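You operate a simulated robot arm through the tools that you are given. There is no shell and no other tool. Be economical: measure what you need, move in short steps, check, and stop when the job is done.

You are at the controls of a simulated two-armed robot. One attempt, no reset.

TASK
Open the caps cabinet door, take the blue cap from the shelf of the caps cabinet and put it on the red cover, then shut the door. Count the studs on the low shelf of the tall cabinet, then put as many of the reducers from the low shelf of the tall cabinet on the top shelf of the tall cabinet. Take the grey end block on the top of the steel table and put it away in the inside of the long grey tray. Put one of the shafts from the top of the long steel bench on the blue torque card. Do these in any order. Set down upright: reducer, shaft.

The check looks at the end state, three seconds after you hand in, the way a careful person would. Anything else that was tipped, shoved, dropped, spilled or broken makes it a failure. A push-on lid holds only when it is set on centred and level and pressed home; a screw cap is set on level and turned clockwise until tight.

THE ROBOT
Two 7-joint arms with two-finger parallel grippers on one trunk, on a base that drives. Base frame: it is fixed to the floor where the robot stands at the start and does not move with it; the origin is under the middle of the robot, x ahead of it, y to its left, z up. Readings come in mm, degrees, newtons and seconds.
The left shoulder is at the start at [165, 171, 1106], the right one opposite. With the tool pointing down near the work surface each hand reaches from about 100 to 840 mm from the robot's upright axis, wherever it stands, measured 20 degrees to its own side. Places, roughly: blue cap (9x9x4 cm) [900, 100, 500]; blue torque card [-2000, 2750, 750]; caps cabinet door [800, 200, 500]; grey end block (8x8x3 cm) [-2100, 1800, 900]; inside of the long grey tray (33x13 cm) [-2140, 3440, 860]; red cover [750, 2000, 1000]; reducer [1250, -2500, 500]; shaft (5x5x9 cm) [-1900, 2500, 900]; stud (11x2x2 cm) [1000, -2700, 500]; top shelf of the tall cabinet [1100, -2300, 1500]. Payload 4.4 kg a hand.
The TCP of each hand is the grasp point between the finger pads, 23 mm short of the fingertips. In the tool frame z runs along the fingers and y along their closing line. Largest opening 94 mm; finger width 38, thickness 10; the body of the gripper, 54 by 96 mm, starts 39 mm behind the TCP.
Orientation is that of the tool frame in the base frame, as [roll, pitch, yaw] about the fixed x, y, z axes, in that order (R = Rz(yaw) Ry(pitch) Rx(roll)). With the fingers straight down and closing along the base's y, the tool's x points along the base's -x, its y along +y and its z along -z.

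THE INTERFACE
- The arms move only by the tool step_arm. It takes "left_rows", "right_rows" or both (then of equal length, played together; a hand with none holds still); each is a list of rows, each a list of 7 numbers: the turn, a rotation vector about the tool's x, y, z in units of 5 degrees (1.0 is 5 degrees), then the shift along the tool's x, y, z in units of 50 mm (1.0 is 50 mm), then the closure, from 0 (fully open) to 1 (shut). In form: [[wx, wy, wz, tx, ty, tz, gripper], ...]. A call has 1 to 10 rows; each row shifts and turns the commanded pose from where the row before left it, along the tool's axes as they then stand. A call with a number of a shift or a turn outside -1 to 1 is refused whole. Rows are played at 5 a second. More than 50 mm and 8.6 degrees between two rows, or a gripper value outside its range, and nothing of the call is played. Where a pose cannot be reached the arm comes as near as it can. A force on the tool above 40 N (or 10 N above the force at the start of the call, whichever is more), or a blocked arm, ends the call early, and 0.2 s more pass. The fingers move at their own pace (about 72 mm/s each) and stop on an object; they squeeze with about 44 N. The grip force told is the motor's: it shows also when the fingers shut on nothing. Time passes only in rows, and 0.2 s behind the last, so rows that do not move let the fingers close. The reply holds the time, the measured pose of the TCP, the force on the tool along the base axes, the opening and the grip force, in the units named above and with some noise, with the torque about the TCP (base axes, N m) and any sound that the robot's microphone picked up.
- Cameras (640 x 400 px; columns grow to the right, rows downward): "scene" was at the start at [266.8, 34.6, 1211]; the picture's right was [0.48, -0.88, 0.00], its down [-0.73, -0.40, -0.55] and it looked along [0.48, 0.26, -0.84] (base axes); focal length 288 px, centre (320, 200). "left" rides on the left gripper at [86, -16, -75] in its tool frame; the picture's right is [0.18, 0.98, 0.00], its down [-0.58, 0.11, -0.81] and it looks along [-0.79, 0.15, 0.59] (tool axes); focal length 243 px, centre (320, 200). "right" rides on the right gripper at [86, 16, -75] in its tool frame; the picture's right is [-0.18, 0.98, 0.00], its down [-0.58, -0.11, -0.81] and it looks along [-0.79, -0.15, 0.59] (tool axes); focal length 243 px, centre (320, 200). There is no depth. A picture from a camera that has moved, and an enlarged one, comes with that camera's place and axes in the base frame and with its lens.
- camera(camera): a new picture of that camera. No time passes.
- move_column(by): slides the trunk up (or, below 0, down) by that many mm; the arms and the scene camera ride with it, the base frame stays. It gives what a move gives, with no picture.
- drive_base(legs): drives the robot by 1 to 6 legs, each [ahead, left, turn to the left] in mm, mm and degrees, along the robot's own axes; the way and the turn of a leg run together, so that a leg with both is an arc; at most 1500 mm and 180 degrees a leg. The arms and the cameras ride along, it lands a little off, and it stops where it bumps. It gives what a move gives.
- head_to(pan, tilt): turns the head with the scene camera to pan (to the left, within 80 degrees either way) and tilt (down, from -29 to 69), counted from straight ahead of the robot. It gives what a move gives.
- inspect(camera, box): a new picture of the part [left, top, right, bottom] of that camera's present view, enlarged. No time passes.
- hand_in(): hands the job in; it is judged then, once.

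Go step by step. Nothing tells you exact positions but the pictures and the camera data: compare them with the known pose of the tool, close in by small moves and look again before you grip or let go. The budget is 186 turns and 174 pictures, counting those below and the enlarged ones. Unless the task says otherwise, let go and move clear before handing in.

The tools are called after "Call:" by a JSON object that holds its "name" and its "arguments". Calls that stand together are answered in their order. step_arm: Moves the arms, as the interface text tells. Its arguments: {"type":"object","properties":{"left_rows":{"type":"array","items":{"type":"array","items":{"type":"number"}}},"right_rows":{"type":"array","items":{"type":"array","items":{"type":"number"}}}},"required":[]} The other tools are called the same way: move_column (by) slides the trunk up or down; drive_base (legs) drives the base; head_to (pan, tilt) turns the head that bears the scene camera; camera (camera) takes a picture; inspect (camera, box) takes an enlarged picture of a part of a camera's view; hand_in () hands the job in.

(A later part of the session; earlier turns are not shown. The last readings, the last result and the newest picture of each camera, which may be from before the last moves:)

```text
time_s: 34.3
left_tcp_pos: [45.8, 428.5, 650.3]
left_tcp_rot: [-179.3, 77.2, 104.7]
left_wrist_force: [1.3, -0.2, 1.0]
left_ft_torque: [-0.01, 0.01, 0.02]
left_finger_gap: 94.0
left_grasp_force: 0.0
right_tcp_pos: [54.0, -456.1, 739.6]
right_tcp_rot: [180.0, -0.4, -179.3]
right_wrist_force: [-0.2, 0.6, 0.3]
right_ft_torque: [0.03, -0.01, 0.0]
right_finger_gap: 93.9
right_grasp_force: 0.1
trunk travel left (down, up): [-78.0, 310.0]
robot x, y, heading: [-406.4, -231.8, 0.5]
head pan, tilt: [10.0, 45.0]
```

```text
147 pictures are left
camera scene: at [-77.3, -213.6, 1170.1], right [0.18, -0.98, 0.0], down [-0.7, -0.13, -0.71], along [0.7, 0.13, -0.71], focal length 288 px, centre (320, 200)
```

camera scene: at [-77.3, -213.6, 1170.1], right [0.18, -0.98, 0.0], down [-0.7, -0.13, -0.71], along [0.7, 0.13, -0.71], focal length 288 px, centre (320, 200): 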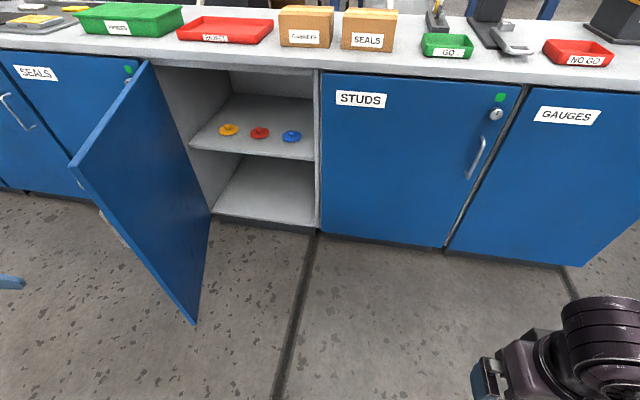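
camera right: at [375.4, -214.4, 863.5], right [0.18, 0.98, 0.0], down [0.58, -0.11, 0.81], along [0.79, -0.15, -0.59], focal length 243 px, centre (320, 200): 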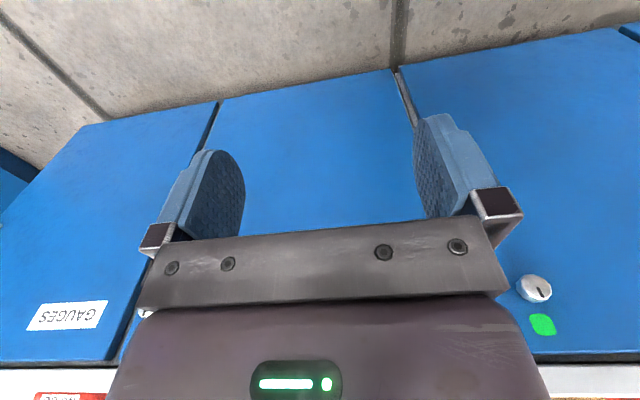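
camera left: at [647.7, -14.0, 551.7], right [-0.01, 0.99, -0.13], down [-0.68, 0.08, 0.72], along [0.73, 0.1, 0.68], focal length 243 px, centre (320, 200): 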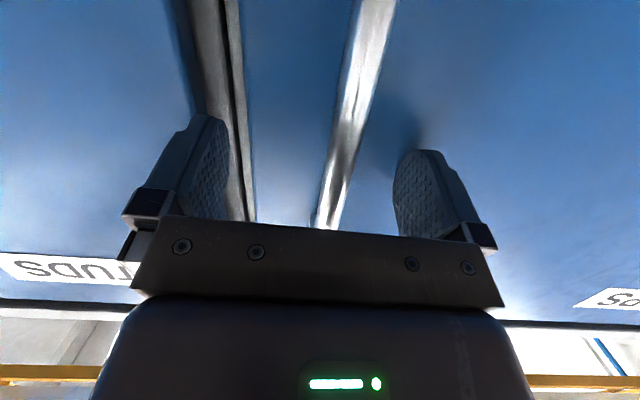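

Three caps; the blue one is at about [916, 85, 510] with a small knob. I turn the left hand to a steep forward-down tilt and bring it in front of me.

Call:
{"name": "step_arm", "arguments": {"left_rows": [[0, 0.95, 0, 0, 0, 0, 0], [0, 0.95, 0, 0, 0, 0, 0], [0, 0.95, 0, 0, 0, 0, 0], [0, 0.95, 0, 0, 0, 0, 0], [0, 0.95, 0, 0, 0, 0, 0], [0, 0.95, 0, 0, 0, 0, 0], [0, 0.95, 0, 0, 0, 0, 0], [0, 0.95, 0, 0, 0, 0, 0], [0, 0.95, 0, 0, 0, 0, 0]]}}

Call:
{"name": "step_arm", "arguments": {"left_rows": [[-0.574, 0, -0.819, 0, 0, 0, 0], [-0.574, 0, -0.819, 0, 0, 0, 0], [-0.574, 0, -0.819, 0, 0, 0, 0], [-0.574, 0, -0.819, 0, 0, 0, 0], [-0.574, 0, -0.819, 0, 0, 0, 0], [-0.574, 0, -0.819, 0, 0, 0, 0], [-0.574, 0, -0.819, 0, 0, 0, 0], [-0.574, 0, -0.819, 0, 0, 0, 0]]}}

Call:
{"name": "step_arm", "arguments": {"left_rows": [[-0.574, 0, -0.819, 0, 0, 0, 0], [-0.574, 0, -0.819, 0, 0, 0, 0], [-0.574, 0, -0.819, 0, 0, 0, 0], [-0.574, 0, -0.819, 0, 0, 0, 0], [-0.574, 0, -0.819, 0, 0, 0, 0], [-0.574, 0, -0.819, 0, 0, 0, 0], [-0.574, 0, -0.819, 0, 0, 0, 0]]}}

Call:
{"name": "step_arm", "arguments": {"left_rows": [[0, 0, 0, 0, -1, 0, 0], [0, 0, 0, 0, -1, 0, 0], [0, 0, 0, 0, -1, 0, 0], [0, 0, 0, 0, -1, 0, 0], [0, 0, 0, 0, -1, 0, 0], [0, 0, 0, 0, -1, 0, 0], [0, 0, 0, 0, -1, 0, 0], [0, 0, 0, 0, -1, 0, 0], [0, 0, 0, 0, -1, 0, 0]]}}

Call:
{"name": "camera", "arguments": {"camera": "scene"}}

```text
time_s: 36.3
left_tcp_pos: [46.1, 428.7, 650.4]
left_tcp_rot: [-179.8, 34.4, 104.2]
left_wrist_force: [0.5, 0.5, -0.5]
left_ft_torque: [-0.04, 0.01, 0.0]
left_finger_gap: 94.0
left_grasp_force: 0.0
right_tcp_pos: [53.5, -454.1, 739.6]
right_tcp_rot: [180.0, -0.5, -179.3]
right_wrist_force: [0.0, -1.3, -0.1]
right_ft_torque: [0.01, 0.01, 0.04]
right_finger_gap: 94.0
right_grasp_force: 0.0
trunk travel left (down, up): [-78.0, 310.0]
robot x, y, heading: [-406.7, -233.9, 0.3]
head pan, tilt: [10.0, 45.0]
```

```text
time_s: 38.1
left_tcp_pos: [45.7, 429.2, 650.7]
left_tcp_rot: [179.7, 34.5, 144.0]
left_wrist_force: [-0.5, -0.3, -0.1]
left_ft_torque: [0.02, -0.04, 0.01]
left_finger_gap: 94.0
left_grasp_force: 0.1
right_tcp_pos: [54.4, -455.1, 739.3]
right_tcp_rot: [-180.0, -0.5, -179.3]
right_wrist_force: [0.5, 0.0, 0.3]
right_ft_torque: [0.0, 0.02, -0.05]
right_finger_gap: 93.9
right_grasp_force: 0.1
trunk travel left (down, up): [-78.0, 310.0]
robot x, y, heading: [-403.7, -226.8, 0.3]
head pan, tilt: [10.0, 45.0]
```

```text
time_s: 39.7
left_tcp_pos: [45.3, 428.8, 648.9]
left_tcp_rot: [179.3, 34.7, 178.7]
left_wrist_force: [0.1, 0.4, 0.2]
left_ft_torque: [0.0, -0.02, 0.02]
left_finger_gap: 93.7
left_grasp_force: 0.0
right_tcp_pos: [53.7, -455.7, 739.3]
right_tcp_rot: [180.0, -0.5, -179.2]
right_wrist_force: [0.5, 0.3, -0.3]
right_ft_torque: [-0.01, 0.0, 0.01]
right_finger_gap: 93.8
right_grasp_force: 0.0
trunk travel left (down, up): [-78.0, 310.0]
robot x, y, heading: [-406.0, -227.7, 0.4]
head pan, tilt: [10.0, 45.0]
```

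```text
time_s: 41.7
left_tcp_pos: [37.7, -21.4, 646.8]
left_tcp_rot: [179.2, 34.9, 178.6]
left_wrist_force: [-0.7, 0.2, -0.2]
left_ft_torque: [0.02, 0.02, -0.02]
left_finger_gap: 94.0
left_grasp_force: 0.0
right_tcp_pos: [52.9, -455.3, 739.7]
right_tcp_rot: [180.0, -0.6, -179.3]
right_wrist_force: [0.1, 0.1, 0.3]
right_ft_torque: [-0.03, 0.0, 0.04]
right_finger_gap: 94.1
right_grasp_force: 0.1
trunk travel left (down, up): [-78.0, 310.0]
robot x, y, heading: [-405.6, -231.7, 0.6]
head pan, tilt: [10.0, 45.0]
```

```text
146 pictures are left
camera scene: at [-76.8, -213.8, 1169.9], right [0.18, -0.98, 0.0], down [-0.7, -0.13, -0.71], along [0.7, 0.13, -0.71], focal length 288 px, centre (320, 200)
```

scene: 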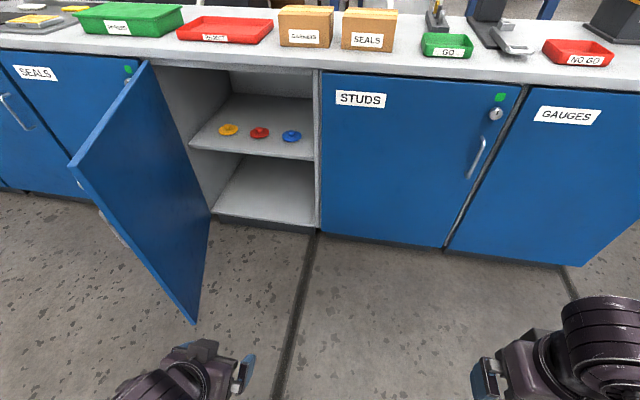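

Lower the trunk and drive in, the left hand staying between door and body.

Call:
{"name": "move_column", "arguments": {"by": -70}}

Call:
{"name": "drive_base", "arguments": {"legs": [[430, 140, 0]]}}

Call:
{"name": "camera", "arguments": {"camera": "scene"}}

Call:
{"name": "camera", "arguments": {"camera": "left"}}

```text
time_s: 42.8
left_tcp_pos: [38.4, -21.7, 576.9]
left_tcp_rot: [179.4, 34.9, 178.6]
left_wrist_force: [-0.1, -0.1, -0.9]
left_ft_torque: [0.01, 0.02, -0.01]
left_finger_gap: 94.1
left_grasp_force: 0.1
right_tcp_pos: [22.5, -454.7, 626.0]
right_tcp_rot: [-180.0, -11.3, -179.3]
right_wrist_force: [-0.6, 0.4, 0.1]
right_ft_torque: [0.04, 0.0, 0.03]
right_finger_gap: 94.0
right_grasp_force: 0.0
trunk travel left (down, up): [-8.0, 380.0]
robot x, y, heading: [-406.0, -229.4, 0.4]
head pan, tilt: [10.0, 45.0]
```

```text
time_s: 45.5
left_tcp_pos: [464.7, 123.8, 576.1]
left_tcp_rot: [179.3, 34.6, 178.7]
left_wrist_force: [0.3, -0.1, 0.5]
left_ft_torque: [-0.01, 0.0, -0.01]
left_finger_gap: 94.0
left_grasp_force: 0.1
right_tcp_pos: [451.7, -309.5, 625.8]
right_tcp_rot: [-179.9, -11.4, -179.2]
right_wrist_force: [0.2, -0.8, 0.4]
right_ft_torque: [0.0, -0.01, 0.0]
right_finger_gap: 94.0
right_grasp_force: 0.1
trunk travel left (down, up): [-8.0, 380.0]
robot x, y, heading: [23.6, -86.4, 0.6]
head pan, tilt: [10.0, 45.0]
```

```text
145 pictures are left
camera scene: at [403.4, -68.2, 1085.0], right [0.18, -0.98, 0.0], down [-0.7, -0.13, -0.71], along [0.7, 0.13, -0.71], focal length 288 px, centre (320, 200)
```

scene: 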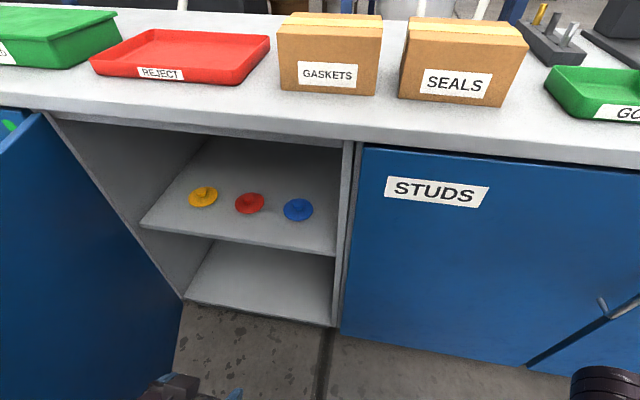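

```text
144 pictures are left
camera left: at [351.8, 108.8, 586.9], right [-0.14, 0.99, -0.1], down [0.02, 0.1, 0.99], along [0.99, 0.14, -0.03], focal length 243 px, centre (320, 200)
```

left: 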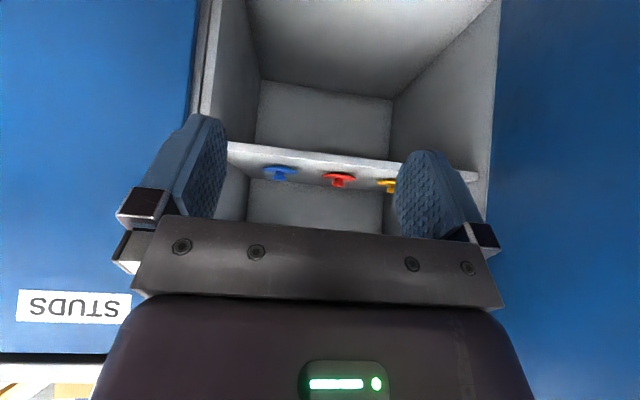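

Cap knob at about [919, 88, 525–541]. I advance the hand into the cabinet above the shelf.

Call:
{"name": "step_arm", "arguments": {"left_rows": [[0, 0, 0, -0.829, -0.056, 0.52, 0.35], [0, 0, 0, -0.829, -0.056, 0.52, 0.35], [0, 0, 0, -0.829, -0.056, 0.52, 0.35], [0, 0, 0, -0.829, -0.056, 0.52, 0.35], [0, 0, 0, -0.829, -0.056, 0.52, 0.35], [0, 0, 0, -0.829, -0.056, 0.52, 0.35]]}}

Call:
{"name": "camera", "arguments": {"camera": "scene"}}

Call:
{"name": "camera", "arguments": {"camera": "left"}}

```text
time_s: 46.3
left_tcp_pos: [501.7, 140.7, 550.5]
left_tcp_rot: [176.4, 25.9, 178.9]
left_wrist_force: [0.7, -0.5, -0.1]
left_ft_torque: [-0.01, 0.02, -0.02]
left_finger_gap: 61.2
left_grasp_force: 0.1
right_tcp_pos: [450.4, -313.7, 632.1]
right_tcp_rot: [179.4, -10.5, -179.0]
right_wrist_force: [-0.8, -0.1, 0.5]
right_ft_torque: [0.02, -0.04, -0.01]
right_finger_gap: 94.1
right_grasp_force: 0.1
trunk travel left (down, up): [-8.0, 380.0]
robot x, y, heading: [23.1, -86.2, 0.7]
head pan, tilt: [10.0, 45.0]
stopped in row 3 (left hand): the arm was blocked; the commanded pose is now the measured one
```

```text
143 pictures are left
camera scene: at [394.5, -76.8, 1091.1], right [0.18, -0.98, -0.01], down [-0.69, -0.12, -0.71], along [0.7, 0.14, -0.7], focal length 288 px, centre (320, 200)
```

scene: 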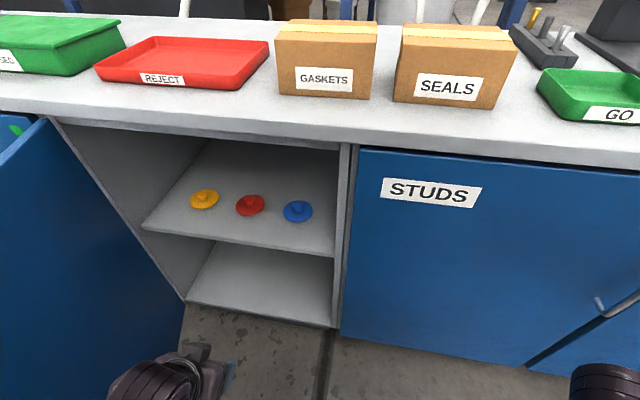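

```text
142 pictures are left
camera left: at [391.7, 121.6, 578.5], right [-0.18, 0.98, -0.02], down [0.17, 0.05, 0.98], along [0.97, 0.17, -0.18], focal length 243 px, centre (320, 200)
```

left: 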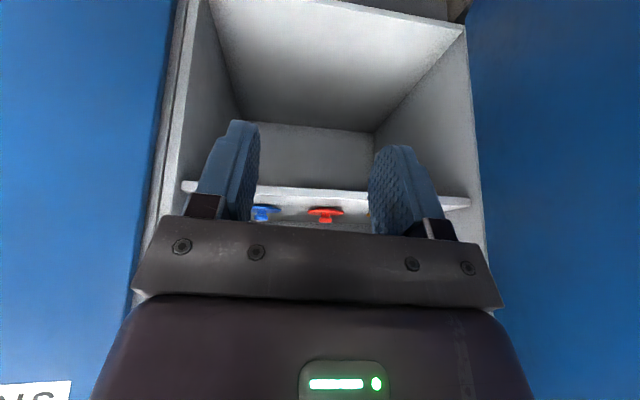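

Blocked again; I look at the arm's elbow.

Call:
{"name": "head_to", "arguments": {"pan": 60, "tilt": 65}}

Call:
{"name": "camera", "arguments": {"camera": "scene"}}

Call:
{"name": "camera", "arguments": {"camera": "right"}}

```text
time_s: 47.5
left_tcp_pos: [500.8, 139.9, 551.6]
left_tcp_rot: [176.2, 25.8, 178.8]
left_wrist_force: [0.1, -0.1, 0.2]
left_ft_torque: [0.01, 0.01, -0.01]
left_finger_gap: 61.1
left_grasp_force: 0.0
right_tcp_pos: [449.9, -314.5, 631.0]
right_tcp_rot: [179.2, -10.7, -178.9]
right_wrist_force: [0.6, 0.0, 0.1]
right_ft_torque: [0.02, 0.01, -0.02]
right_finger_gap: 93.8
right_grasp_force: 0.1
trunk travel left (down, up): [-8.0, 380.0]
robot x, y, heading: [21.7, -85.1, 0.0]
head pan, tilt: [60.0, 65.0]
```

```text
141 pictures are left
camera scene: at [345.6, -39.7, 1065.0], right [0.87, -0.49, 0.0], down [-0.44, -0.78, -0.43], along [0.22, 0.38, -0.9], focal length 288 px, centre (320, 200)
```

scene: 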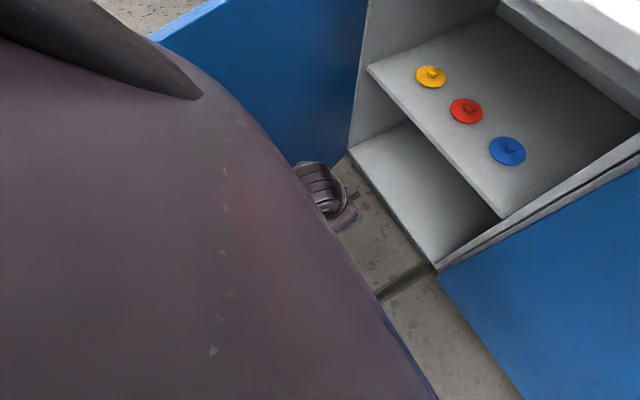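

```text
140 pictures are left
camera right: at [378.9, -302.4, 720.5], right [0.17, 0.99, -0.02], down [0.72, -0.11, 0.68], along [0.67, -0.13, -0.73], focal length 243 px, centre (320, 200)
```

right: 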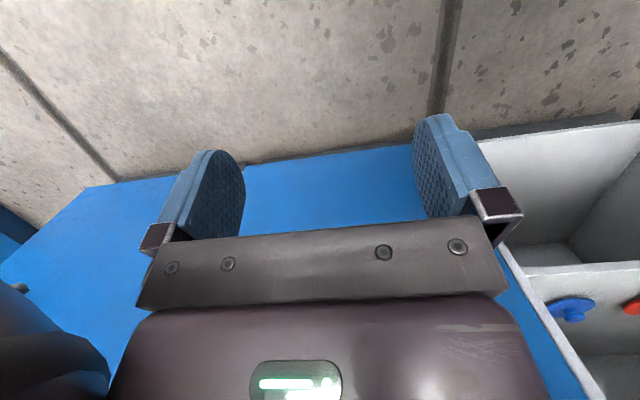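

The torso leans over the arm, so I'll back out, extend the arm fully in free space, then drive in with it extended.

Call:
{"name": "drive_base", "arguments": {"legs": [[-480, 0, 0]]}}

Call:
{"name": "step_arm", "arguments": {"left_rows": [[0, -0.9, 0, 0, 0, 1, 0.35], [0, -0.9, 0, 0, 0, 1, 0.35], [0, -0.9, 0, 0, 0, 1, 0.35], [0, -0.9, 0, 0, 0, 1, 0.35], [0, 0, 0, 0, 0, 1, 0.35], [0, 0, 0, 0, 0, 1, 0.35]]}}

Call:
{"name": "head_to", "arguments": {"pan": 15, "tilt": 55}}

Call:
{"name": "camera", "arguments": {"camera": "scene"}}

```text
time_s: 50.3
left_tcp_pos: [24.3, 137.3, 549.6]
left_tcp_rot: [176.1, 25.8, 179.1]
left_wrist_force: [-0.1, -0.2, -1.0]
left_ft_torque: [0.01, -0.01, 0.03]
left_finger_gap: 61.1
left_grasp_force: 0.1
right_tcp_pos: [-25.8, -318.4, 630.4]
right_tcp_rot: [179.3, -10.7, -178.8]
right_wrist_force: [0.4, -0.6, 0.0]
right_ft_torque: [-0.01, 0.01, 0.02]
right_finger_gap: 94.0
right_grasp_force: 0.1
trunk travel left (down, up): [-8.0, 380.0]
robot x, y, heading: [-451.7, -93.5, 0.7]
head pan, tilt: [60.0, 65.0]
```

```text
time_s: 50.9
left_tcp_pos: [70.1, 132.6, 581.3]
left_tcp_rot: [178.5, 45.3, 179.3]
left_wrist_force: [1.4, -0.3, -1.5]
left_ft_torque: [0.03, -0.01, -0.01]
left_finger_gap: 60.9
left_grasp_force: 0.1
right_tcp_pos: [-26.9, -320.3, 631.8]
right_tcp_rot: [179.2, -10.3, -178.7]
right_wrist_force: [-0.5, -1.2, 0.2]
right_ft_torque: [0.02, -0.04, -0.01]
right_finger_gap: 94.1
right_grasp_force: 0.0
trunk travel left (down, up): [-8.0, 380.0]
robot x, y, heading: [-453.7, -92.0, 1.0]
head pan, tilt: [60.0, 65.0]
stopped in row 2 (left hand): the arm was blocked; the commanded pose is now the measured one
```

```text
time_s: 52.0
left_tcp_pos: [69.0, 131.8, 583.4]
left_tcp_rot: [178.4, 45.3, 179.0]
left_wrist_force: [0.6, 0.3, 0.2]
left_ft_torque: [0.02, -0.02, -0.01]
left_finger_gap: 60.8
left_grasp_force: 0.0
right_tcp_pos: [-28.1, -321.1, 630.5]
right_tcp_rot: [179.1, -10.4, -178.8]
right_wrist_force: [-0.6, 0.5, -0.4]
right_ft_torque: [0.0, 0.01, 0.02]
right_finger_gap: 94.3
right_grasp_force: 0.0
trunk travel left (down, up): [-8.0, 380.0]
robot x, y, heading: [-455.6, -87.9, 1.0]
head pan, tilt: [15.0, 55.0]
```

```text
139 pictures are left
camera scene: at [-94.8, -80.7, 1078.0], right [0.27, -0.96, -0.01], down [-0.78, -0.21, -0.59], along [0.56, 0.17, -0.81], focal length 288 px, centre (320, 200)
```

scene: 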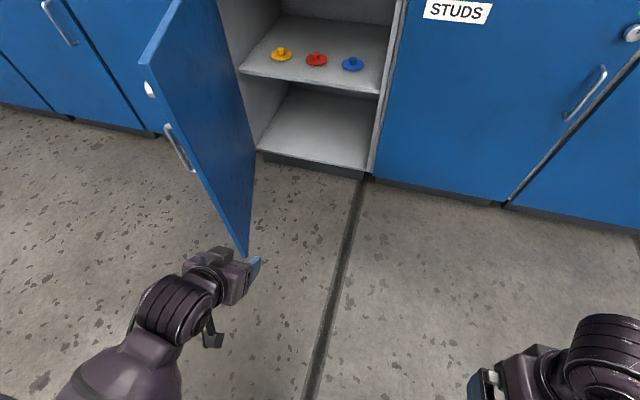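

Raise the trunk a bit, then extend.

Call:
{"name": "move_column", "arguments": {"by": 110}}

Call:
{"name": "step_arm", "arguments": {"left_rows": [[0, 0, 0, -0.7, 0, 0.7, 0.35], [0, 0, 0, -0.7, 0, 0.7, 0.35], [0, 0, 0, -0.7, 0, 0.7, 0.35], [0, 0, 0, -0.7, 0, 0.7, 0.35], [0, 0, 0, -0.7, 0, 0.7, 0.35], [0, 0, 0, -0.7, 0, 0.7, 0.35], [0, 0, 0, -0.7, 0, 0.7, 0.35], [0, 0, 0, -0.7, 0, 0.7, 0.35]]}}

Call:
{"name": "camera", "arguments": {"camera": "scene"}}

```text
time_s: 53.5
left_tcp_pos: [76.6, 139.4, 668.3]
left_tcp_rot: [179.1, 43.2, 179.6]
left_wrist_force: [0.9, 0.2, -0.6]
left_ft_torque: [0.05, 0.01, 0.0]
left_finger_gap: 60.8
left_grasp_force: 0.0
right_tcp_pos: [-22.1, -312.6, 735.5]
right_tcp_rot: [179.9, -11.6, -178.9]
right_wrist_force: [0.5, -0.1, -0.9]
right_ft_torque: [-0.02, 0.0, 0.04]
right_finger_gap: 93.8
right_grasp_force: 0.1
trunk travel left (down, up): [-118.0, 270.0]
robot x, y, heading: [-452.6, -91.1, 0.7]
head pan, tilt: [15.0, 55.0]
```

```text
time_s: 55.2
left_tcp_pos: [470.9, 143.0, 659.4]
left_tcp_rot: [179.1, 43.5, 179.5]
left_wrist_force: [-0.1, 0.6, -0.9]
left_ft_torque: [-0.03, -0.07, 0.0]
left_finger_gap: 61.4
left_grasp_force: 0.1
right_tcp_pos: [-22.7, -313.5, 736.6]
right_tcp_rot: [179.8, -11.3, -178.8]
right_wrist_force: [-0.8, -0.7, 1.0]
right_ft_torque: [0.01, -0.02, 0.02]
right_finger_gap: 94.0
right_grasp_force: 0.1
trunk travel left (down, up): [-118.0, 270.0]
robot x, y, heading: [-455.2, -89.9, 0.9]
head pan, tilt: [15.0, 55.0]
```

```text
138 pictures are left
camera scene: at [-175.3, -68.8, 1207.2], right [0.27, -0.96, 0.0], down [-0.79, -0.22, -0.57], along [0.55, 0.16, -0.82], focal length 288 px, centre (320, 200)
```

scene: 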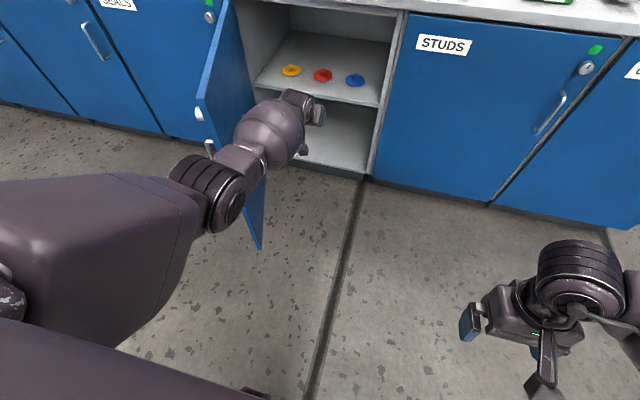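

Arm extended well. Lower the trunk a little and drive in.

Call:
{"name": "move_column", "arguments": {"by": -60}}

Call:
{"name": "drive_base", "arguments": {"legs": [[0, -55, -0.8], [370, 0, 0]]}}

Call:
{"name": "camera", "arguments": {"camera": "scene"}}

Call:
{"name": "camera", "arguments": {"camera": "left"}}

```text
time_s: 56.2
left_tcp_pos: [473.0, 139.9, 602.2]
left_tcp_rot: [179.2, 43.8, 179.6]
left_wrist_force: [0.1, -0.8, 0.3]
left_ft_torque: [-0.02, 0.0, 0.02]
left_finger_gap: 60.9
left_grasp_force: 0.0
right_tcp_pos: [-23.8, -313.0, 677.8]
right_tcp_rot: [-180.0, -11.1, -178.9]
right_wrist_force: [0.0, 1.0, 0.6]
right_ft_torque: [-0.01, -0.02, -0.03]
right_finger_gap: 93.9
right_grasp_force: 0.0
trunk travel left (down, up): [-58.0, 330.0]
robot x, y, heading: [-458.1, -93.4, 0.6]
head pan, tilt: [15.0, 55.0]
```

```text
time_s: 59.3
left_tcp_pos: [837.3, 69.1, 598.7]
left_tcp_rot: [179.2, 43.4, 178.7]
left_wrist_force: [-0.1, -1.1, -0.4]
left_ft_torque: [0.02, 0.01, 0.01]
left_finger_gap: 61.1
left_grasp_force: 0.1
right_tcp_pos: [335.1, -376.5, 676.0]
right_tcp_rot: [179.9, -11.4, -179.7]
right_wrist_force: [0.1, 0.1, -0.9]
right_ft_torque: [0.0, -0.03, 0.01]
right_finger_gap: 94.0
right_grasp_force: 0.0
trunk travel left (down, up): [-58.0, 330.0]
robot x, y, heading: [-93.0, -147.1, 0.1]
head pan, tilt: [15.0, 55.0]
```

```text
137 pictures are left
camera scene: at [244.6, -129.0, 1131.0], right [0.26, -0.97, 0.0], down [-0.79, -0.21, -0.57], along [0.55, 0.15, -0.82], focal length 288 px, centre (320, 200)
```

scene: 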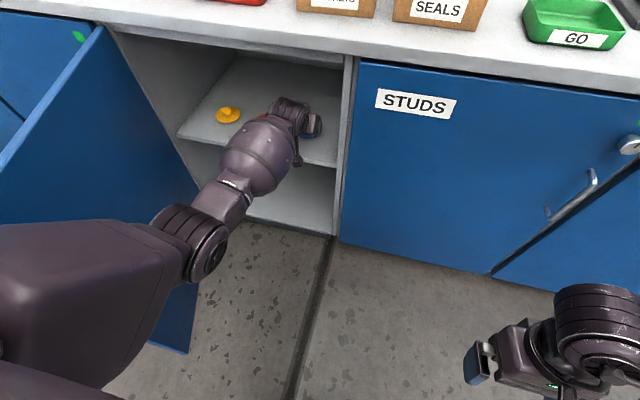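

```text
136 pictures are left
camera left: at [723.3, 54.6, 592.1], right [-0.12, 0.99, -0.12], down [-0.13, 0.1, 0.99], along [0.98, 0.13, 0.12], focal length 243 px, centre (320, 200)
```

left: 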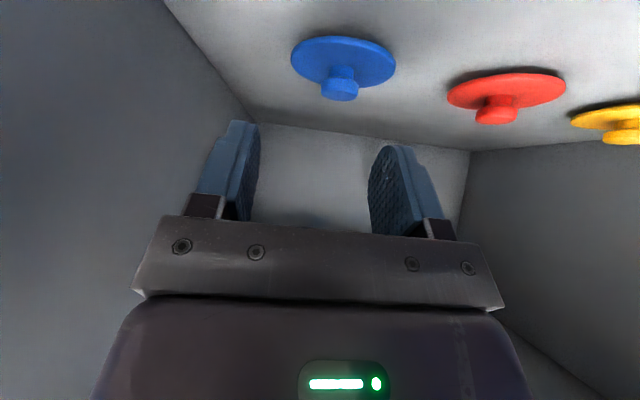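

The knob is at about [919, 86, 510–531]. I move over it.

Call:
{"name": "step_arm", "arguments": {"left_rows": [[0, 0, 0, -0.22, 0.127, 0.565, 0.35], [0, 0, 0, -0.22, 0.127, 0.565, 0.35], [0, 0, 0, -0.22, 0.127, 0.565, 0.35]]}}

Call:
{"name": "camera", "arguments": {"camera": "left"}}

Call:
{"name": "inspect", "arguments": {"camera": "scene", "box": [200, 60, 360, 160]}}

```text
time_s: 60.1
left_tcp_pos: [892.4, 81.2, 572.3]
left_tcp_rot: [179.2, 43.4, 178.6]
left_wrist_force: [-0.1, 0.0, -0.8]
left_ft_torque: [-0.01, 0.03, -0.01]
left_finger_gap: 61.1
left_grasp_force: 0.1
left hand out of reach, approached as far as the arm can: row 3
right_tcp_pos: [335.8, -376.8, 677.4]
right_tcp_rot: [179.9, -11.4, -179.8]
right_wrist_force: [0.5, 0.5, 0.3]
right_ft_torque: [0.0, 0.03, -0.03]
right_finger_gap: 93.8
right_grasp_force: 0.0
trunk travel left (down, up): [-58.0, 330.0]
robot x, y, heading: [-96.3, -153.0, -0.2]
head pan, tilt: [15.0, 55.0]
```

```text
135 pictures are left
camera left: at [777.8, 66.9, 565.9], right [-0.12, 0.99, -0.12], down [-0.13, 0.1, 0.99], along [0.98, 0.14, 0.12], focal length 243 px, centre (320, 200)
```

left: 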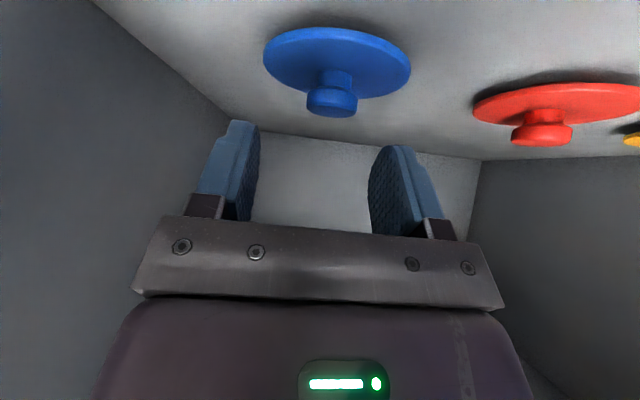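

```text
4.00 times, centred on (280, 110) of scene
camera zoom: at [244.8, -129.0, 1130.8], right [0.26, -0.97, 0.0], down [-0.79, -0.21, -0.57], along [0.55, 0.15, -0.82], focal length 1150 px, centre (480, 560)
```

zoom: 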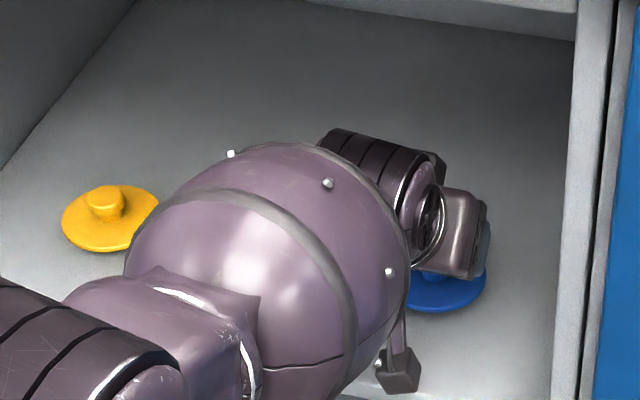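

Slightly out of reach; drive 55 mm closer.

Call:
{"name": "drive_base", "arguments": {"legs": [[60, 0, 0]]}}

Call:
{"name": "camera", "arguments": {"camera": "left"}}

```text
time_s: 61.1
left_tcp_pos: [952.2, 81.8, 572.2]
left_tcp_rot: [179.2, 43.3, 178.6]
left_wrist_force: [0.0, -0.2, 0.3]
left_ft_torque: [-0.03, 0.01, 0.02]
left_finger_gap: 61.1
left_grasp_force: 0.0
right_tcp_pos: [395.3, -376.2, 676.8]
right_tcp_rot: [179.9, -11.3, -179.8]
right_wrist_force: [0.0, 0.6, -0.1]
right_ft_torque: [0.0, 0.01, 0.04]
right_finger_gap: 93.9
right_grasp_force: 0.0
trunk travel left (down, up): [-58.0, 330.0]
robot x, y, heading: [-31.9, -149.6, -0.1]
head pan, tilt: [15.0, 55.0]
```

```text
133 pictures are left
camera left: at [838.0, 66.1, 566.1], right [-0.12, 0.99, -0.12], down [-0.13, 0.1, 0.99], along [0.98, 0.13, 0.12], focal length 243 px, centre (320, 200)
```

left: 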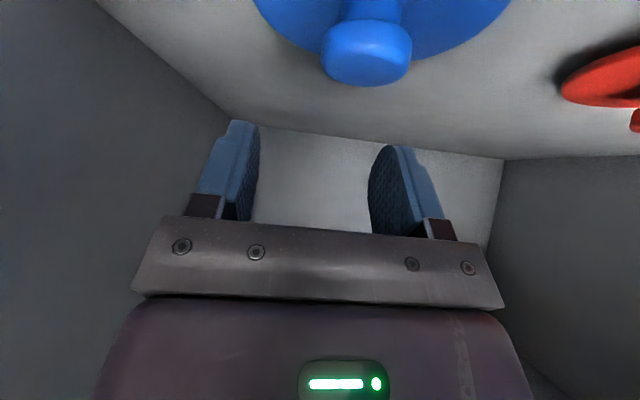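

Knob refined to about [912, 85, 531]. I slide back-down onto it with the fingers either side.

Call:
{"name": "step_arm", "arguments": {"left_rows": [[0, 0, 0, 0.49, 0.035, -0.02, 0.35], [0, 0, 0, 0.49, 0.035, -0.02, 0.35]]}}

Call:
{"name": "camera", "arguments": {"camera": "left"}}

Call:
{"name": "inspect", "arguments": {"camera": "scene", "box": [200, 60, 360, 160]}}

```text
time_s: 61.7
left_tcp_pos: [914.2, 87.5, 540.7]
left_tcp_rot: [179.1, 43.5, 178.6]
left_wrist_force: [-0.9, -0.6, 1.2]
left_ft_torque: [0.0, 0.0, 0.0]
left_finger_gap: 61.2
left_grasp_force: 0.1
right_tcp_pos: [395.4, -375.3, 678.1]
right_tcp_rot: [179.8, -11.3, -179.8]
right_wrist_force: [0.6, -0.4, -0.5]
right_ft_torque: [-0.01, 0.02, 0.02]
right_finger_gap: 94.2
right_grasp_force: 0.1
trunk travel left (down, up): [-58.0, 330.0]
robot x, y, heading: [-37.1, -147.8, -0.3]
head pan, tilt: [15.0, 55.0]
```

```text
132 pictures are left
camera left: at [800.5, 72.1, 534.9], right [-0.12, 0.99, -0.12], down [-0.13, 0.1, 0.99], along [0.98, 0.13, 0.12], focal length 243 px, centre (320, 200)
```

left: 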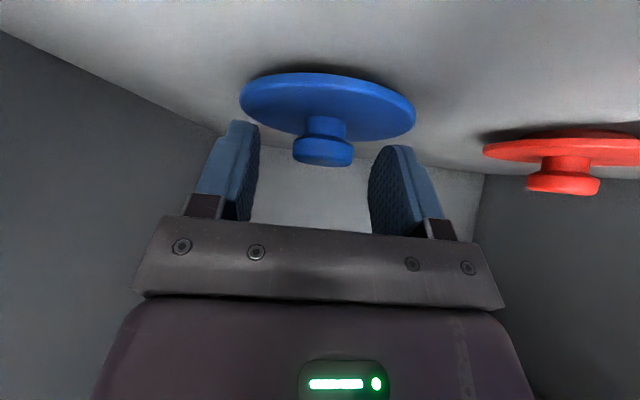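

```text
4.00 times, centred on (280, 110) of scene
camera zoom: at [304.1, -129.3, 1131.3], right [0.26, -0.97, 0.0], down [-0.79, -0.21, -0.57], along [0.55, 0.15, -0.82], focal length 1150 px, centre (480, 560)
```

zoom: 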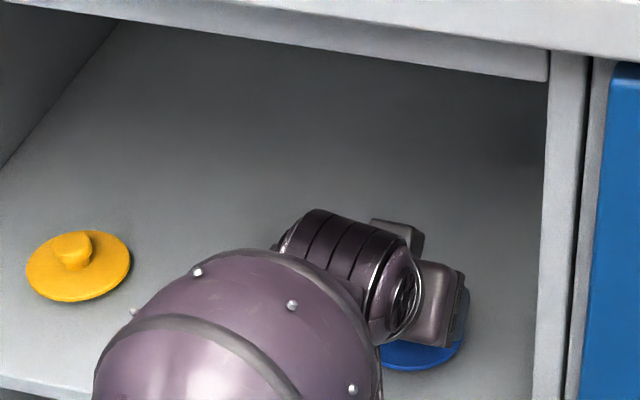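

Small correction (back 8, down 5), then close.

Call:
{"name": "step_arm", "arguments": {"left_rows": [[0, 0, 0, 0.186, -0.03, -0.038, 0.35], [0, 0, 0, 0, 0, 0, 0.6], [0, 0, 0, 0, 0, 0, 1], [0, 0, 0, 0, 0, 0, 1], [0, 0, 0, 0, 0, 0, 1]]}}

Call:
{"name": "camera", "arguments": {"camera": "left"}}

```text
time_s: 62.9
left_tcp_pos: [907.0, 84.4, 540.1]
left_tcp_rot: [179.1, 43.8, 178.6]
left_wrist_force: [3.0, -2.8, 19.3]
left_ft_torque: [-0.19, -0.03, 0.0]
left_finger_gap: 27.6
left_grasp_force: 44.1
right_tcp_pos: [394.1, -377.3, 678.3]
right_tcp_rot: [179.9, -11.1, -179.9]
right_wrist_force: [-0.2, 0.2, 0.2]
right_ft_torque: [-0.02, 0.04, -0.01]
right_finger_gap: 93.9
right_grasp_force: 0.0
trunk travel left (down, up): [-58.0, 330.0]
robot x, y, heading: [-32.8, -147.7, -0.2]
head pan, tilt: [15.0, 55.0]
```

```text
130 pictures are left
camera left: at [793.6, 69.4, 533.6], right [-0.12, 0.99, -0.12], down [-0.14, 0.1, 0.99], along [0.98, 0.13, 0.12], focal length 243 px, centre (320, 200)
```

left: 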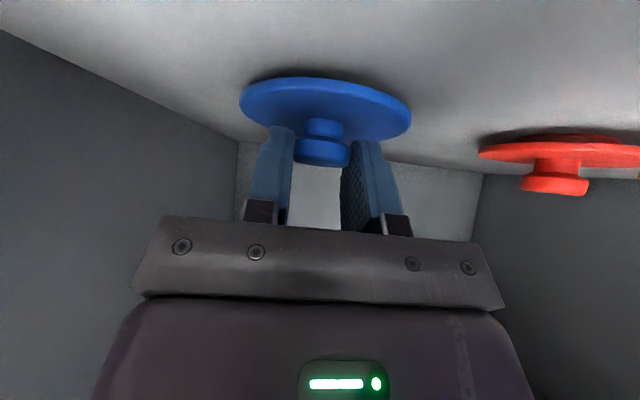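

Gripped. Lift and check.

Call:
{"name": "step_arm", "arguments": {"left_rows": [[0, 0, 0, -0.275, 0, -0.29, 1], [0, 0, 0, -0.275, 0, -0.29, 1], [0, 0, 0, -0.14, 0, -0.145, 1]]}}

Call:
{"name": "camera", "arguments": {"camera": "left"}}

```text
time_s: 63.7
left_tcp_pos: [905.3, 83.5, 585.2]
left_tcp_rot: [179.1, 43.2, 178.7]
left_wrist_force: [0.6, -0.2, 0.0]
left_ft_torque: [0.01, 0.0, 0.02]
left_finger_gap: 27.8
left_grasp_force: 44.3
right_tcp_pos: [395.5, -376.2, 676.8]
right_tcp_rot: [179.9, -11.4, -179.7]
right_wrist_force: [0.5, 0.6, 0.4]
right_ft_torque: [0.03, 0.01, 0.0]
right_finger_gap: 94.0
right_grasp_force: 0.2
trunk travel left (down, up): [-58.0, 330.0]
robot x, y, heading: [-31.7, -149.0, 0.0]
head pan, tilt: [15.0, 55.0]
```

```text
129 pictures are left
camera left: at [792.1, 68.8, 578.9], right [-0.12, 0.99, -0.12], down [-0.13, 0.1, 0.99], along [0.98, 0.13, 0.12], focal length 243 px, centre (320, 200)
```

left: 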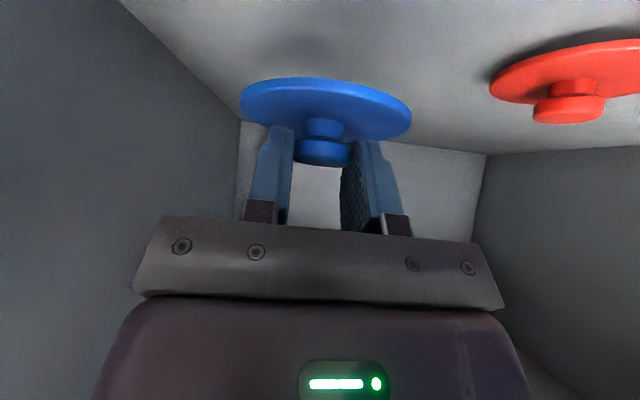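

Cap held. Back straight out well clear of the door, then look around.

Call:
{"name": "drive_base", "arguments": {"legs": [[-760, 0, 0]]}}

Call:
{"name": "head_to", "arguments": {"pan": 35, "tilt": 25}}

Call:
{"name": "camera", "arguments": {"camera": "scene"}}

```text
time_s: 67.8
left_tcp_pos: [152.2, 83.2, 587.2]
left_tcp_rot: [179.3, 43.4, 178.5]
left_wrist_force: [0.1, -0.1, -0.3]
left_ft_torque: [0.0, 0.01, -0.06]
left_finger_gap: 27.9
left_grasp_force: 44.2
right_tcp_pos: [-360.1, -374.5, 677.1]
right_tcp_rot: [179.9, -11.4, 180.0]
right_wrist_force: [-0.3, 0.1, -0.5]
right_ft_torque: [0.01, 0.0, 0.03]
right_finger_gap: 93.9
right_grasp_force: 0.2
trunk travel left (down, up): [-58.0, 330.0]
robot x, y, heading: [-787.6, -145.8, -0.5]
head pan, tilt: [15.0, 55.0]
```

```text
time_s: 68.8
left_tcp_pos: [151.3, 82.1, 585.7]
left_tcp_rot: [179.0, 43.4, 178.6]
left_wrist_force: [-0.4, -0.1, -0.5]
left_ft_torque: [0.0, 0.01, -0.01]
left_finger_gap: 27.9
left_grasp_force: 44.1
right_tcp_pos: [-360.0, -375.7, 676.8]
right_tcp_rot: [179.9, -11.4, -180.0]
right_wrist_force: [0.5, 0.1, 0.8]
right_ft_torque: [-0.01, 0.01, 0.0]
right_finger_gap: 93.9
right_grasp_force: 0.1
trunk travel left (down, up): [-58.0, 330.0]
robot x, y, heading: [-783.0, -142.9, -0.3]
head pan, tilt: [35.0, 25.0]
```

```text
128 pictures are left
camera scene: at [-444.3, -93.1, 1175.0], right [0.57, -0.82, 0.0], down [-0.35, -0.24, -0.91], along [0.75, 0.51, -0.42], focal length 288 px, centre (320, 200)
```

scene: 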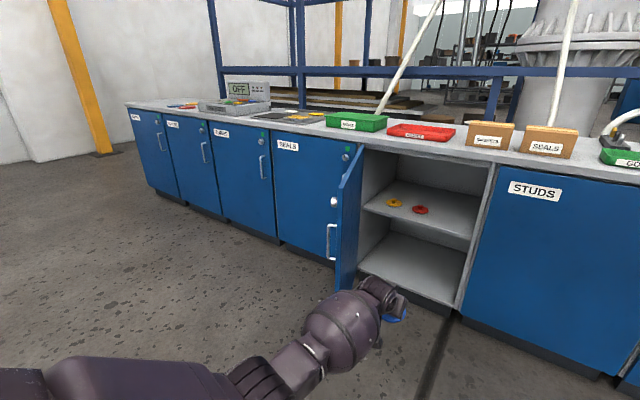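

Good overview: the bench runs left to the red items. I raise trunk and left hand (cap stays level) and pull it closer.

Call:
{"name": "move_column", "arguments": {"by": 150}}

Call:
{"name": "step_arm", "arguments": {"left_rows": [[0, 0, 0, -0.153, 0, -0.888, 1], [0, 0, 0, -0.153, 0, -0.888, 1], [0, 0, 0, -0.153, 0, -0.888, 1], [0, 0, 0, -0.153, 0, -0.888, 1], [0, 0, 0, -0.153, 0, -0.888, 1], [0, 0, 0, -0.153, 0, -0.888, 1], [0, 0, 0, -0.153, 0, -0.888, 1], [0, 0, 0, -0.153, 0, -0.888, 1]]}}

Call:
{"name": "camera", "arguments": {"camera": "left"}}

Call:
{"name": "camera", "arguments": {"camera": "scene"}}

```text
time_s: 70.5
left_tcp_pos: [181.6, 82.8, 967.2]
left_tcp_rot: [178.5, 59.0, 178.0]
left_wrist_force: [0.1, 0.2, -0.7]
left_ft_torque: [-0.02, 0.0, -0.01]
left_finger_gap: 27.7
left_grasp_force: 44.4
right_tcp_pos: [-360.3, -374.4, 824.9]
right_tcp_rot: [179.9, -11.5, -180.0]
right_wrist_force: [0.4, 0.8, -0.3]
right_ft_torque: [-0.03, 0.03, 0.01]
right_finger_gap: 93.9
right_grasp_force: 0.1
trunk travel left (down, up): [-208.0, 180.0]
robot x, y, heading: [-791.3, -147.6, -0.5]
head pan, tilt: [35.0, 25.0]
```

```text
time_s: 72.3
left_tcp_pos: [-94.7, 83.2, 1205.3]
left_tcp_rot: [178.5, 59.2, 178.0]
left_wrist_force: [0.4, 0.8, -0.9]
left_ft_torque: [-0.04, 0.0, 0.0]
left_finger_gap: 27.6
left_grasp_force: 43.9
right_tcp_pos: [-361.2, -375.2, 827.2]
right_tcp_rot: [180.0, -11.4, 180.0]
right_wrist_force: [-0.6, 0.3, -1.0]
right_ft_torque: [0.01, 0.0, 0.01]
right_finger_gap: 94.1
right_grasp_force: 0.0
trunk travel left (down, up): [-208.0, 180.0]
robot x, y, heading: [-789.8, -146.3, -0.3]
head pan, tilt: [35.0, 25.0]
```

```text
127 pictures are left
camera left: at [-203.2, 69.1, 1168.4], right [-0.08, 0.99, -0.15], down [-0.4, 0.1, 0.91], along [0.91, 0.13, 0.38], focal length 243 px, centre (320, 200)
```

left: 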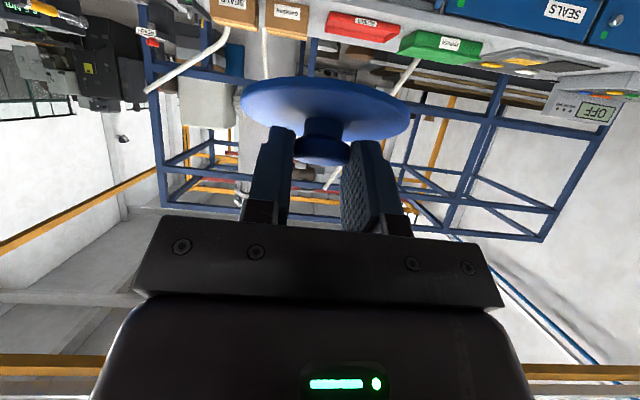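

```text
126 pictures are left
camera scene: at [-591.1, -92.1, 1355.6], right [0.57, -0.82, 0.0], down [-0.35, -0.24, -0.91], along [0.75, 0.52, -0.42], focal length 288 px, centre (320, 200)
```

scene: 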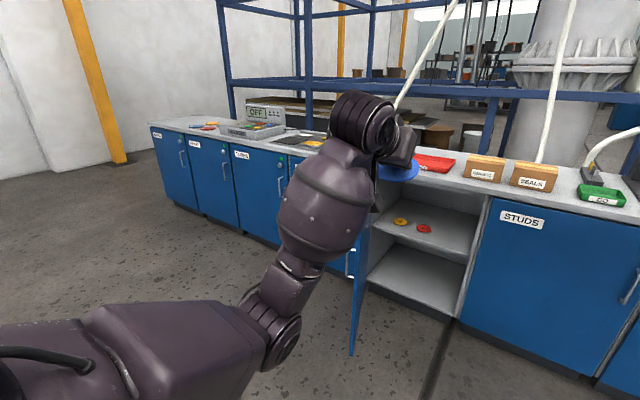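

Now prepare the right hand as a pusher (fingers closed, extended low) and drive to the left of the door.

Call:
{"name": "step_arm", "arguments": {"right_rows": [[0, -1, 0, 0, 0, 0, 1], [0, -1, 0, 0, 0, 0, 1], [0, -1, 0, 0, 0, 0, 1], [0, -1, 0, 0, 0, 0, 1], [0, -1, 0, 0, 0, 0, 1], [0, -1, 0, 0, 0, 0, 1]]}}

Call:
{"name": "step_arm", "arguments": {"right_rows": [[0, 0, 0, -0.457, 0.267, 0.697, 1], [0, 0, 0, -0.457, 0.267, 0.697, 1], [0, 0, 0, -0.457, 0.267, 0.697, 1], [0, 0, 0, -0.457, 0.267, 0.697, 1], [0, 0, 0, -0.457, 0.267, 0.697, 1], [0, 0, 0, -0.457, 0.267, 0.697, 1]]}}

Call:
{"name": "drive_base", "arguments": {"legs": [[0, 850, 0]]}}

Call:
{"name": "head_to", "arguments": {"pan": -15, "tilt": 40}}

Call:
{"name": "camera", "arguments": {"camera": "scene"}}

```text
time_s: 73.7
left_tcp_pos: [-94.5, 84.7, 1204.7]
left_tcp_rot: [178.4, 59.3, 178.0]
left_wrist_force: [0.0, 0.2, -0.1]
left_ft_torque: [0.0, -0.01, -0.01]
left_finger_gap: 28.0
left_grasp_force: 44.0
right_tcp_pos: [-361.4, -374.4, 826.5]
right_tcp_rot: [179.9, 18.7, 180.0]
right_wrist_force: [0.0, 0.1, 0.9]
right_ft_torque: [-0.01, 0.0, 0.03]
right_finger_gap: 0.1
right_grasp_force: 42.2
trunk travel left (down, up): [-208.0, 180.0]
robot x, y, heading: [-790.9, -143.6, -0.4]
head pan, tilt: [35.0, 25.0]
```

```text
time_s: 75.1
left_tcp_pos: [-93.5, 84.4, 1203.2]
left_tcp_rot: [178.6, 59.2, 178.0]
left_wrist_force: [0.1, -0.2, -1.1]
left_ft_torque: [0.0, 0.01, -0.05]
left_finger_gap: 27.7
left_grasp_force: 44.4
right_tcp_pos: [-163.0, -294.2, 670.8]
right_tcp_rot: [-180.0, 18.6, -180.0]
right_wrist_force: [-1.1, -0.8, -0.2]
right_ft_torque: [-0.01, -0.03, 0.0]
right_finger_gap: 0.0
right_grasp_force: 42.1
trunk travel left (down, up): [-208.0, 180.0]
robot x, y, heading: [-786.5, -143.7, -0.2]
head pan, tilt: [35.0, 25.0]
```

```text
time_s: 83.1
left_tcp_pos: [-95.0, 956.6, 1205.6]
left_tcp_rot: [178.4, 59.3, 178.6]
left_wrist_force: [1.0, -0.1, -0.5]
left_ft_torque: [0.01, 0.05, 0.01]
left_finger_gap: 27.9
left_grasp_force: 43.8
right_tcp_pos: [-160.7, 578.4, 671.3]
right_tcp_rot: [179.9, 18.7, -179.5]
right_wrist_force: [0.7, 0.3, 0.8]
right_ft_torque: [-0.01, -0.03, 0.03]
right_finger_gap: 0.0
right_grasp_force: 41.8
trunk travel left (down, up): [-208.0, 180.0]
robot x, y, heading: [-788.0, 724.7, 0.4]
head pan, tilt: [35.0, 25.0]
```

```text
time_s: 84.3
left_tcp_pos: [-95.3, 957.4, 1204.8]
left_tcp_rot: [178.4, 59.4, 178.7]
left_wrist_force: [0.0, -0.3, -0.6]
left_ft_torque: [-0.02, 0.05, -0.04]
left_finger_gap: 27.9
left_grasp_force: 43.9
right_tcp_pos: [-161.6, 578.7, 671.2]
right_tcp_rot: [179.9, 18.6, -179.4]
right_wrist_force: [0.4, 0.3, 1.5]
right_ft_torque: [0.0, -0.02, -0.04]
right_finger_gap: 0.2
right_grasp_force: 42.3
trunk travel left (down, up): [-208.0, 180.0]
robot x, y, heading: [-787.3, 722.6, 0.2]
head pan, tilt: [-15.0, 40.0]
```

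```text
125 pictures are left
camera scene: at [-582.7, 701.7, 1332.1], right [-0.25, -0.97, 0.0], down [-0.62, 0.16, -0.77], along [0.74, -0.19, -0.64], focal length 288 px, centre (320, 200)
```

scene: 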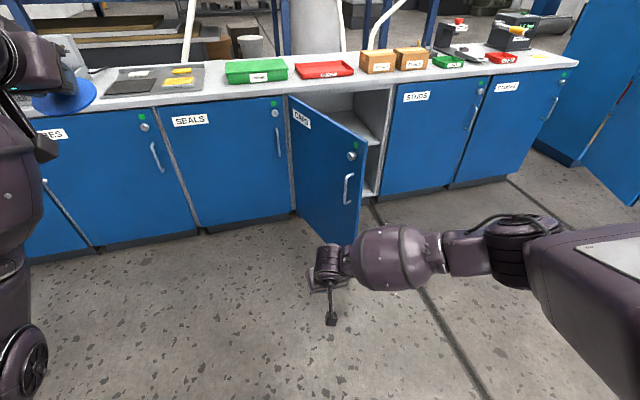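

The right hand hangs left of the door. Drive forward, then sweep right to push the door.

Call:
{"name": "drive_base", "arguments": {"legs": [[540, 0, 0], [0, -250, 0]]}}

Call:
{"name": "camera", "arguments": {"camera": "scene"}}

```text
time_s: 89.8
left_tcp_pos: [444.6, 716.2, 1203.7]
left_tcp_rot: [178.5, 59.3, 178.8]
left_wrist_force: [0.0, 0.2, 0.1]
left_ft_torque: [-0.02, -0.03, -0.01]
left_finger_gap: 28.0
left_grasp_force: 44.0
right_tcp_pos: [381.0, 335.5, 672.8]
right_tcp_rot: [179.9, 18.6, -179.1]
right_wrist_force: [0.1, 0.5, -0.2]
right_ft_torque: [0.01, -0.01, 0.0]
right_finger_gap: 0.0
right_grasp_force: 42.6
trunk travel left (down, up): [-208.0, 180.0]
robot x, y, heading: [-243.3, 475.1, 0.5]
head pan, tilt: [-15.0, 40.0]
```

```text
124 pictures are left
camera scene: at [-41.9, 456.6, 1332.1], right [-0.25, -0.97, 0.0], down [-0.62, 0.16, -0.77], along [0.74, -0.19, -0.64], focal length 288 px, centre (320, 200)
```

scene: 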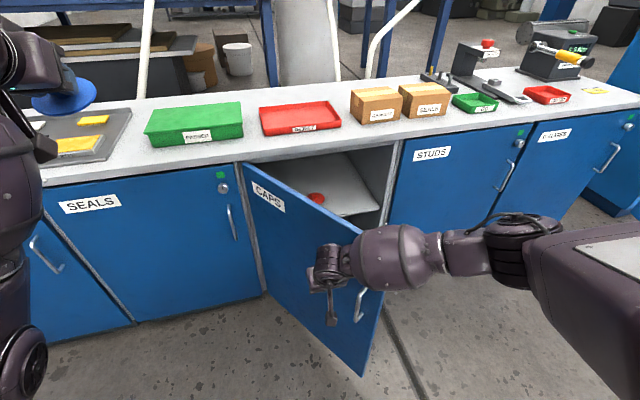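

Door moving. Push diagonally.

Call:
{"name": "drive_base", "arguments": {"legs": [[200, -170, 0]]}}

Call:
{"name": "camera", "arguments": {"camera": "scene"}}

```text
time_s: 91.9
left_tcp_pos: [645.2, 542.0, 1203.6]
left_tcp_rot: [178.5, 59.4, 178.6]
left_wrist_force: [-0.4, -0.6, 0.0]
left_ft_torque: [0.01, 0.02, 0.01]
left_finger_gap: 27.7
left_grasp_force: 44.4
right_tcp_pos: [579.5, 165.3, 671.9]
right_tcp_rot: [179.9, 18.6, -179.5]
right_wrist_force: [-0.5, 0.1, 0.2]
right_ft_torque: [-0.02, 0.02, -0.03]
right_finger_gap: 0.2
right_grasp_force: 42.4
trunk travel left (down, up): [-208.0, 180.0]
robot x, y, heading: [-46.6, 306.4, 0.4]
head pan, tilt: [-15.0, 40.0]
```

```text
123 pictures are left
camera scene: at [157.9, 287.3, 1332.0], right [-0.26, -0.97, 0.0], down [-0.62, 0.16, -0.77], along [0.74, -0.2, -0.64], focal length 288 px, centre (320, 200)
```

scene: 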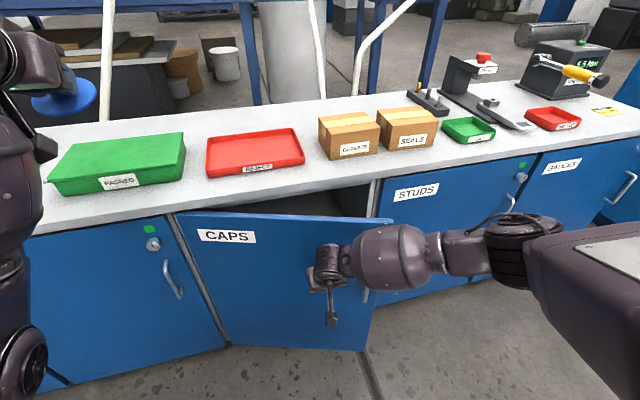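

Call:
{"name": "drive_base", "arguments": {"legs": [[105, 0, 0]]}}

Call:
{"name": "step_arm", "arguments": {"right_rows": [[0, 0, 0, -0.28, 0, 0.1, 1], [0, 0, 0, -0.28, 0, 0.1, 1], [0, 0, 0, -0.28, 0, 0.1, 1], [0, 0, 0, -0.28, 0, 0.1, 1], [0, 0, 0, -0.28, 0, 0.1, 1]]}}

Call:
{"name": "camera", "arguments": {"camera": "scene"}}

```text
time_s: 93.1
left_tcp_pos: [749.7, 543.9, 1204.6]
left_tcp_rot: [178.4, 59.2, 178.6]
left_wrist_force: [0.1, 0.8, -0.8]
left_ft_torque: [0.01, -0.02, 0.04]
left_finger_gap: 27.8
left_grasp_force: 44.2
right_tcp_pos: [684.9, 164.9, 672.0]
right_tcp_rot: [179.9, 18.6, -179.3]
right_wrist_force: [0.6, 0.3, 0.5]
right_ft_torque: [0.03, -0.04, 0.01]
right_finger_gap: 0.0
right_grasp_force: 42.1
trunk travel left (down, up): [-208.0, 180.0]
robot x, y, heading: [57.7, 309.9, -0.1]
head pan, tilt: [-15.0, 40.0]
```

```text
time_s: 94.1
left_tcp_pos: [747.3, 541.9, 1206.0]
left_tcp_rot: [178.6, 59.4, 178.5]
left_wrist_force: [0.3, -0.5, -0.6]
left_ft_torque: [-0.02, 0.0, 0.04]
left_finger_gap: 27.7
left_grasp_force: 44.6
right_tcp_pos: [731.1, 167.0, 667.2]
right_tcp_rot: [179.9, 17.9, -179.4]
right_wrist_force: [-24.3, 1.1, 12.6]
right_ft_torque: [-0.23, -1.84, -0.39]
right_finger_gap: 0.0
right_grasp_force: 42.7
trunk travel left (down, up): [-208.0, 180.0]
robot x, y, heading: [57.0, 312.9, 0.2]
head pan, tilt: [-15.0, 40.0]
stopped in row 5 (right hand): the force on the tool passed its limit at 64 N (the readings are from after the stop); the commanded pose is now the measured one
```

```text
122 pictures are left
camera scene: at [258.9, 287.7, 1332.6], right [-0.26, -0.97, 0.0], down [-0.62, 0.17, -0.77], along [0.74, -0.2, -0.64], focal length 288 px, centre (320, 200)
```

scene: 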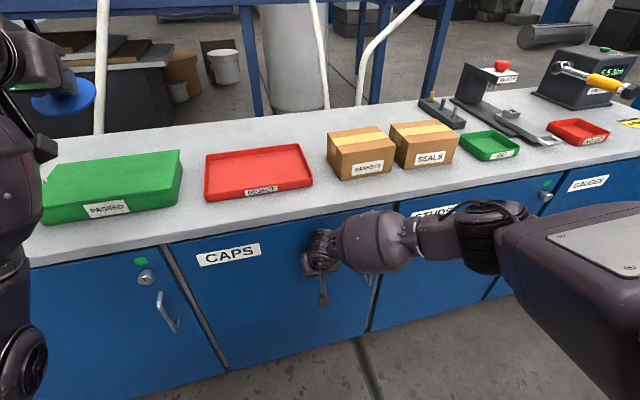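

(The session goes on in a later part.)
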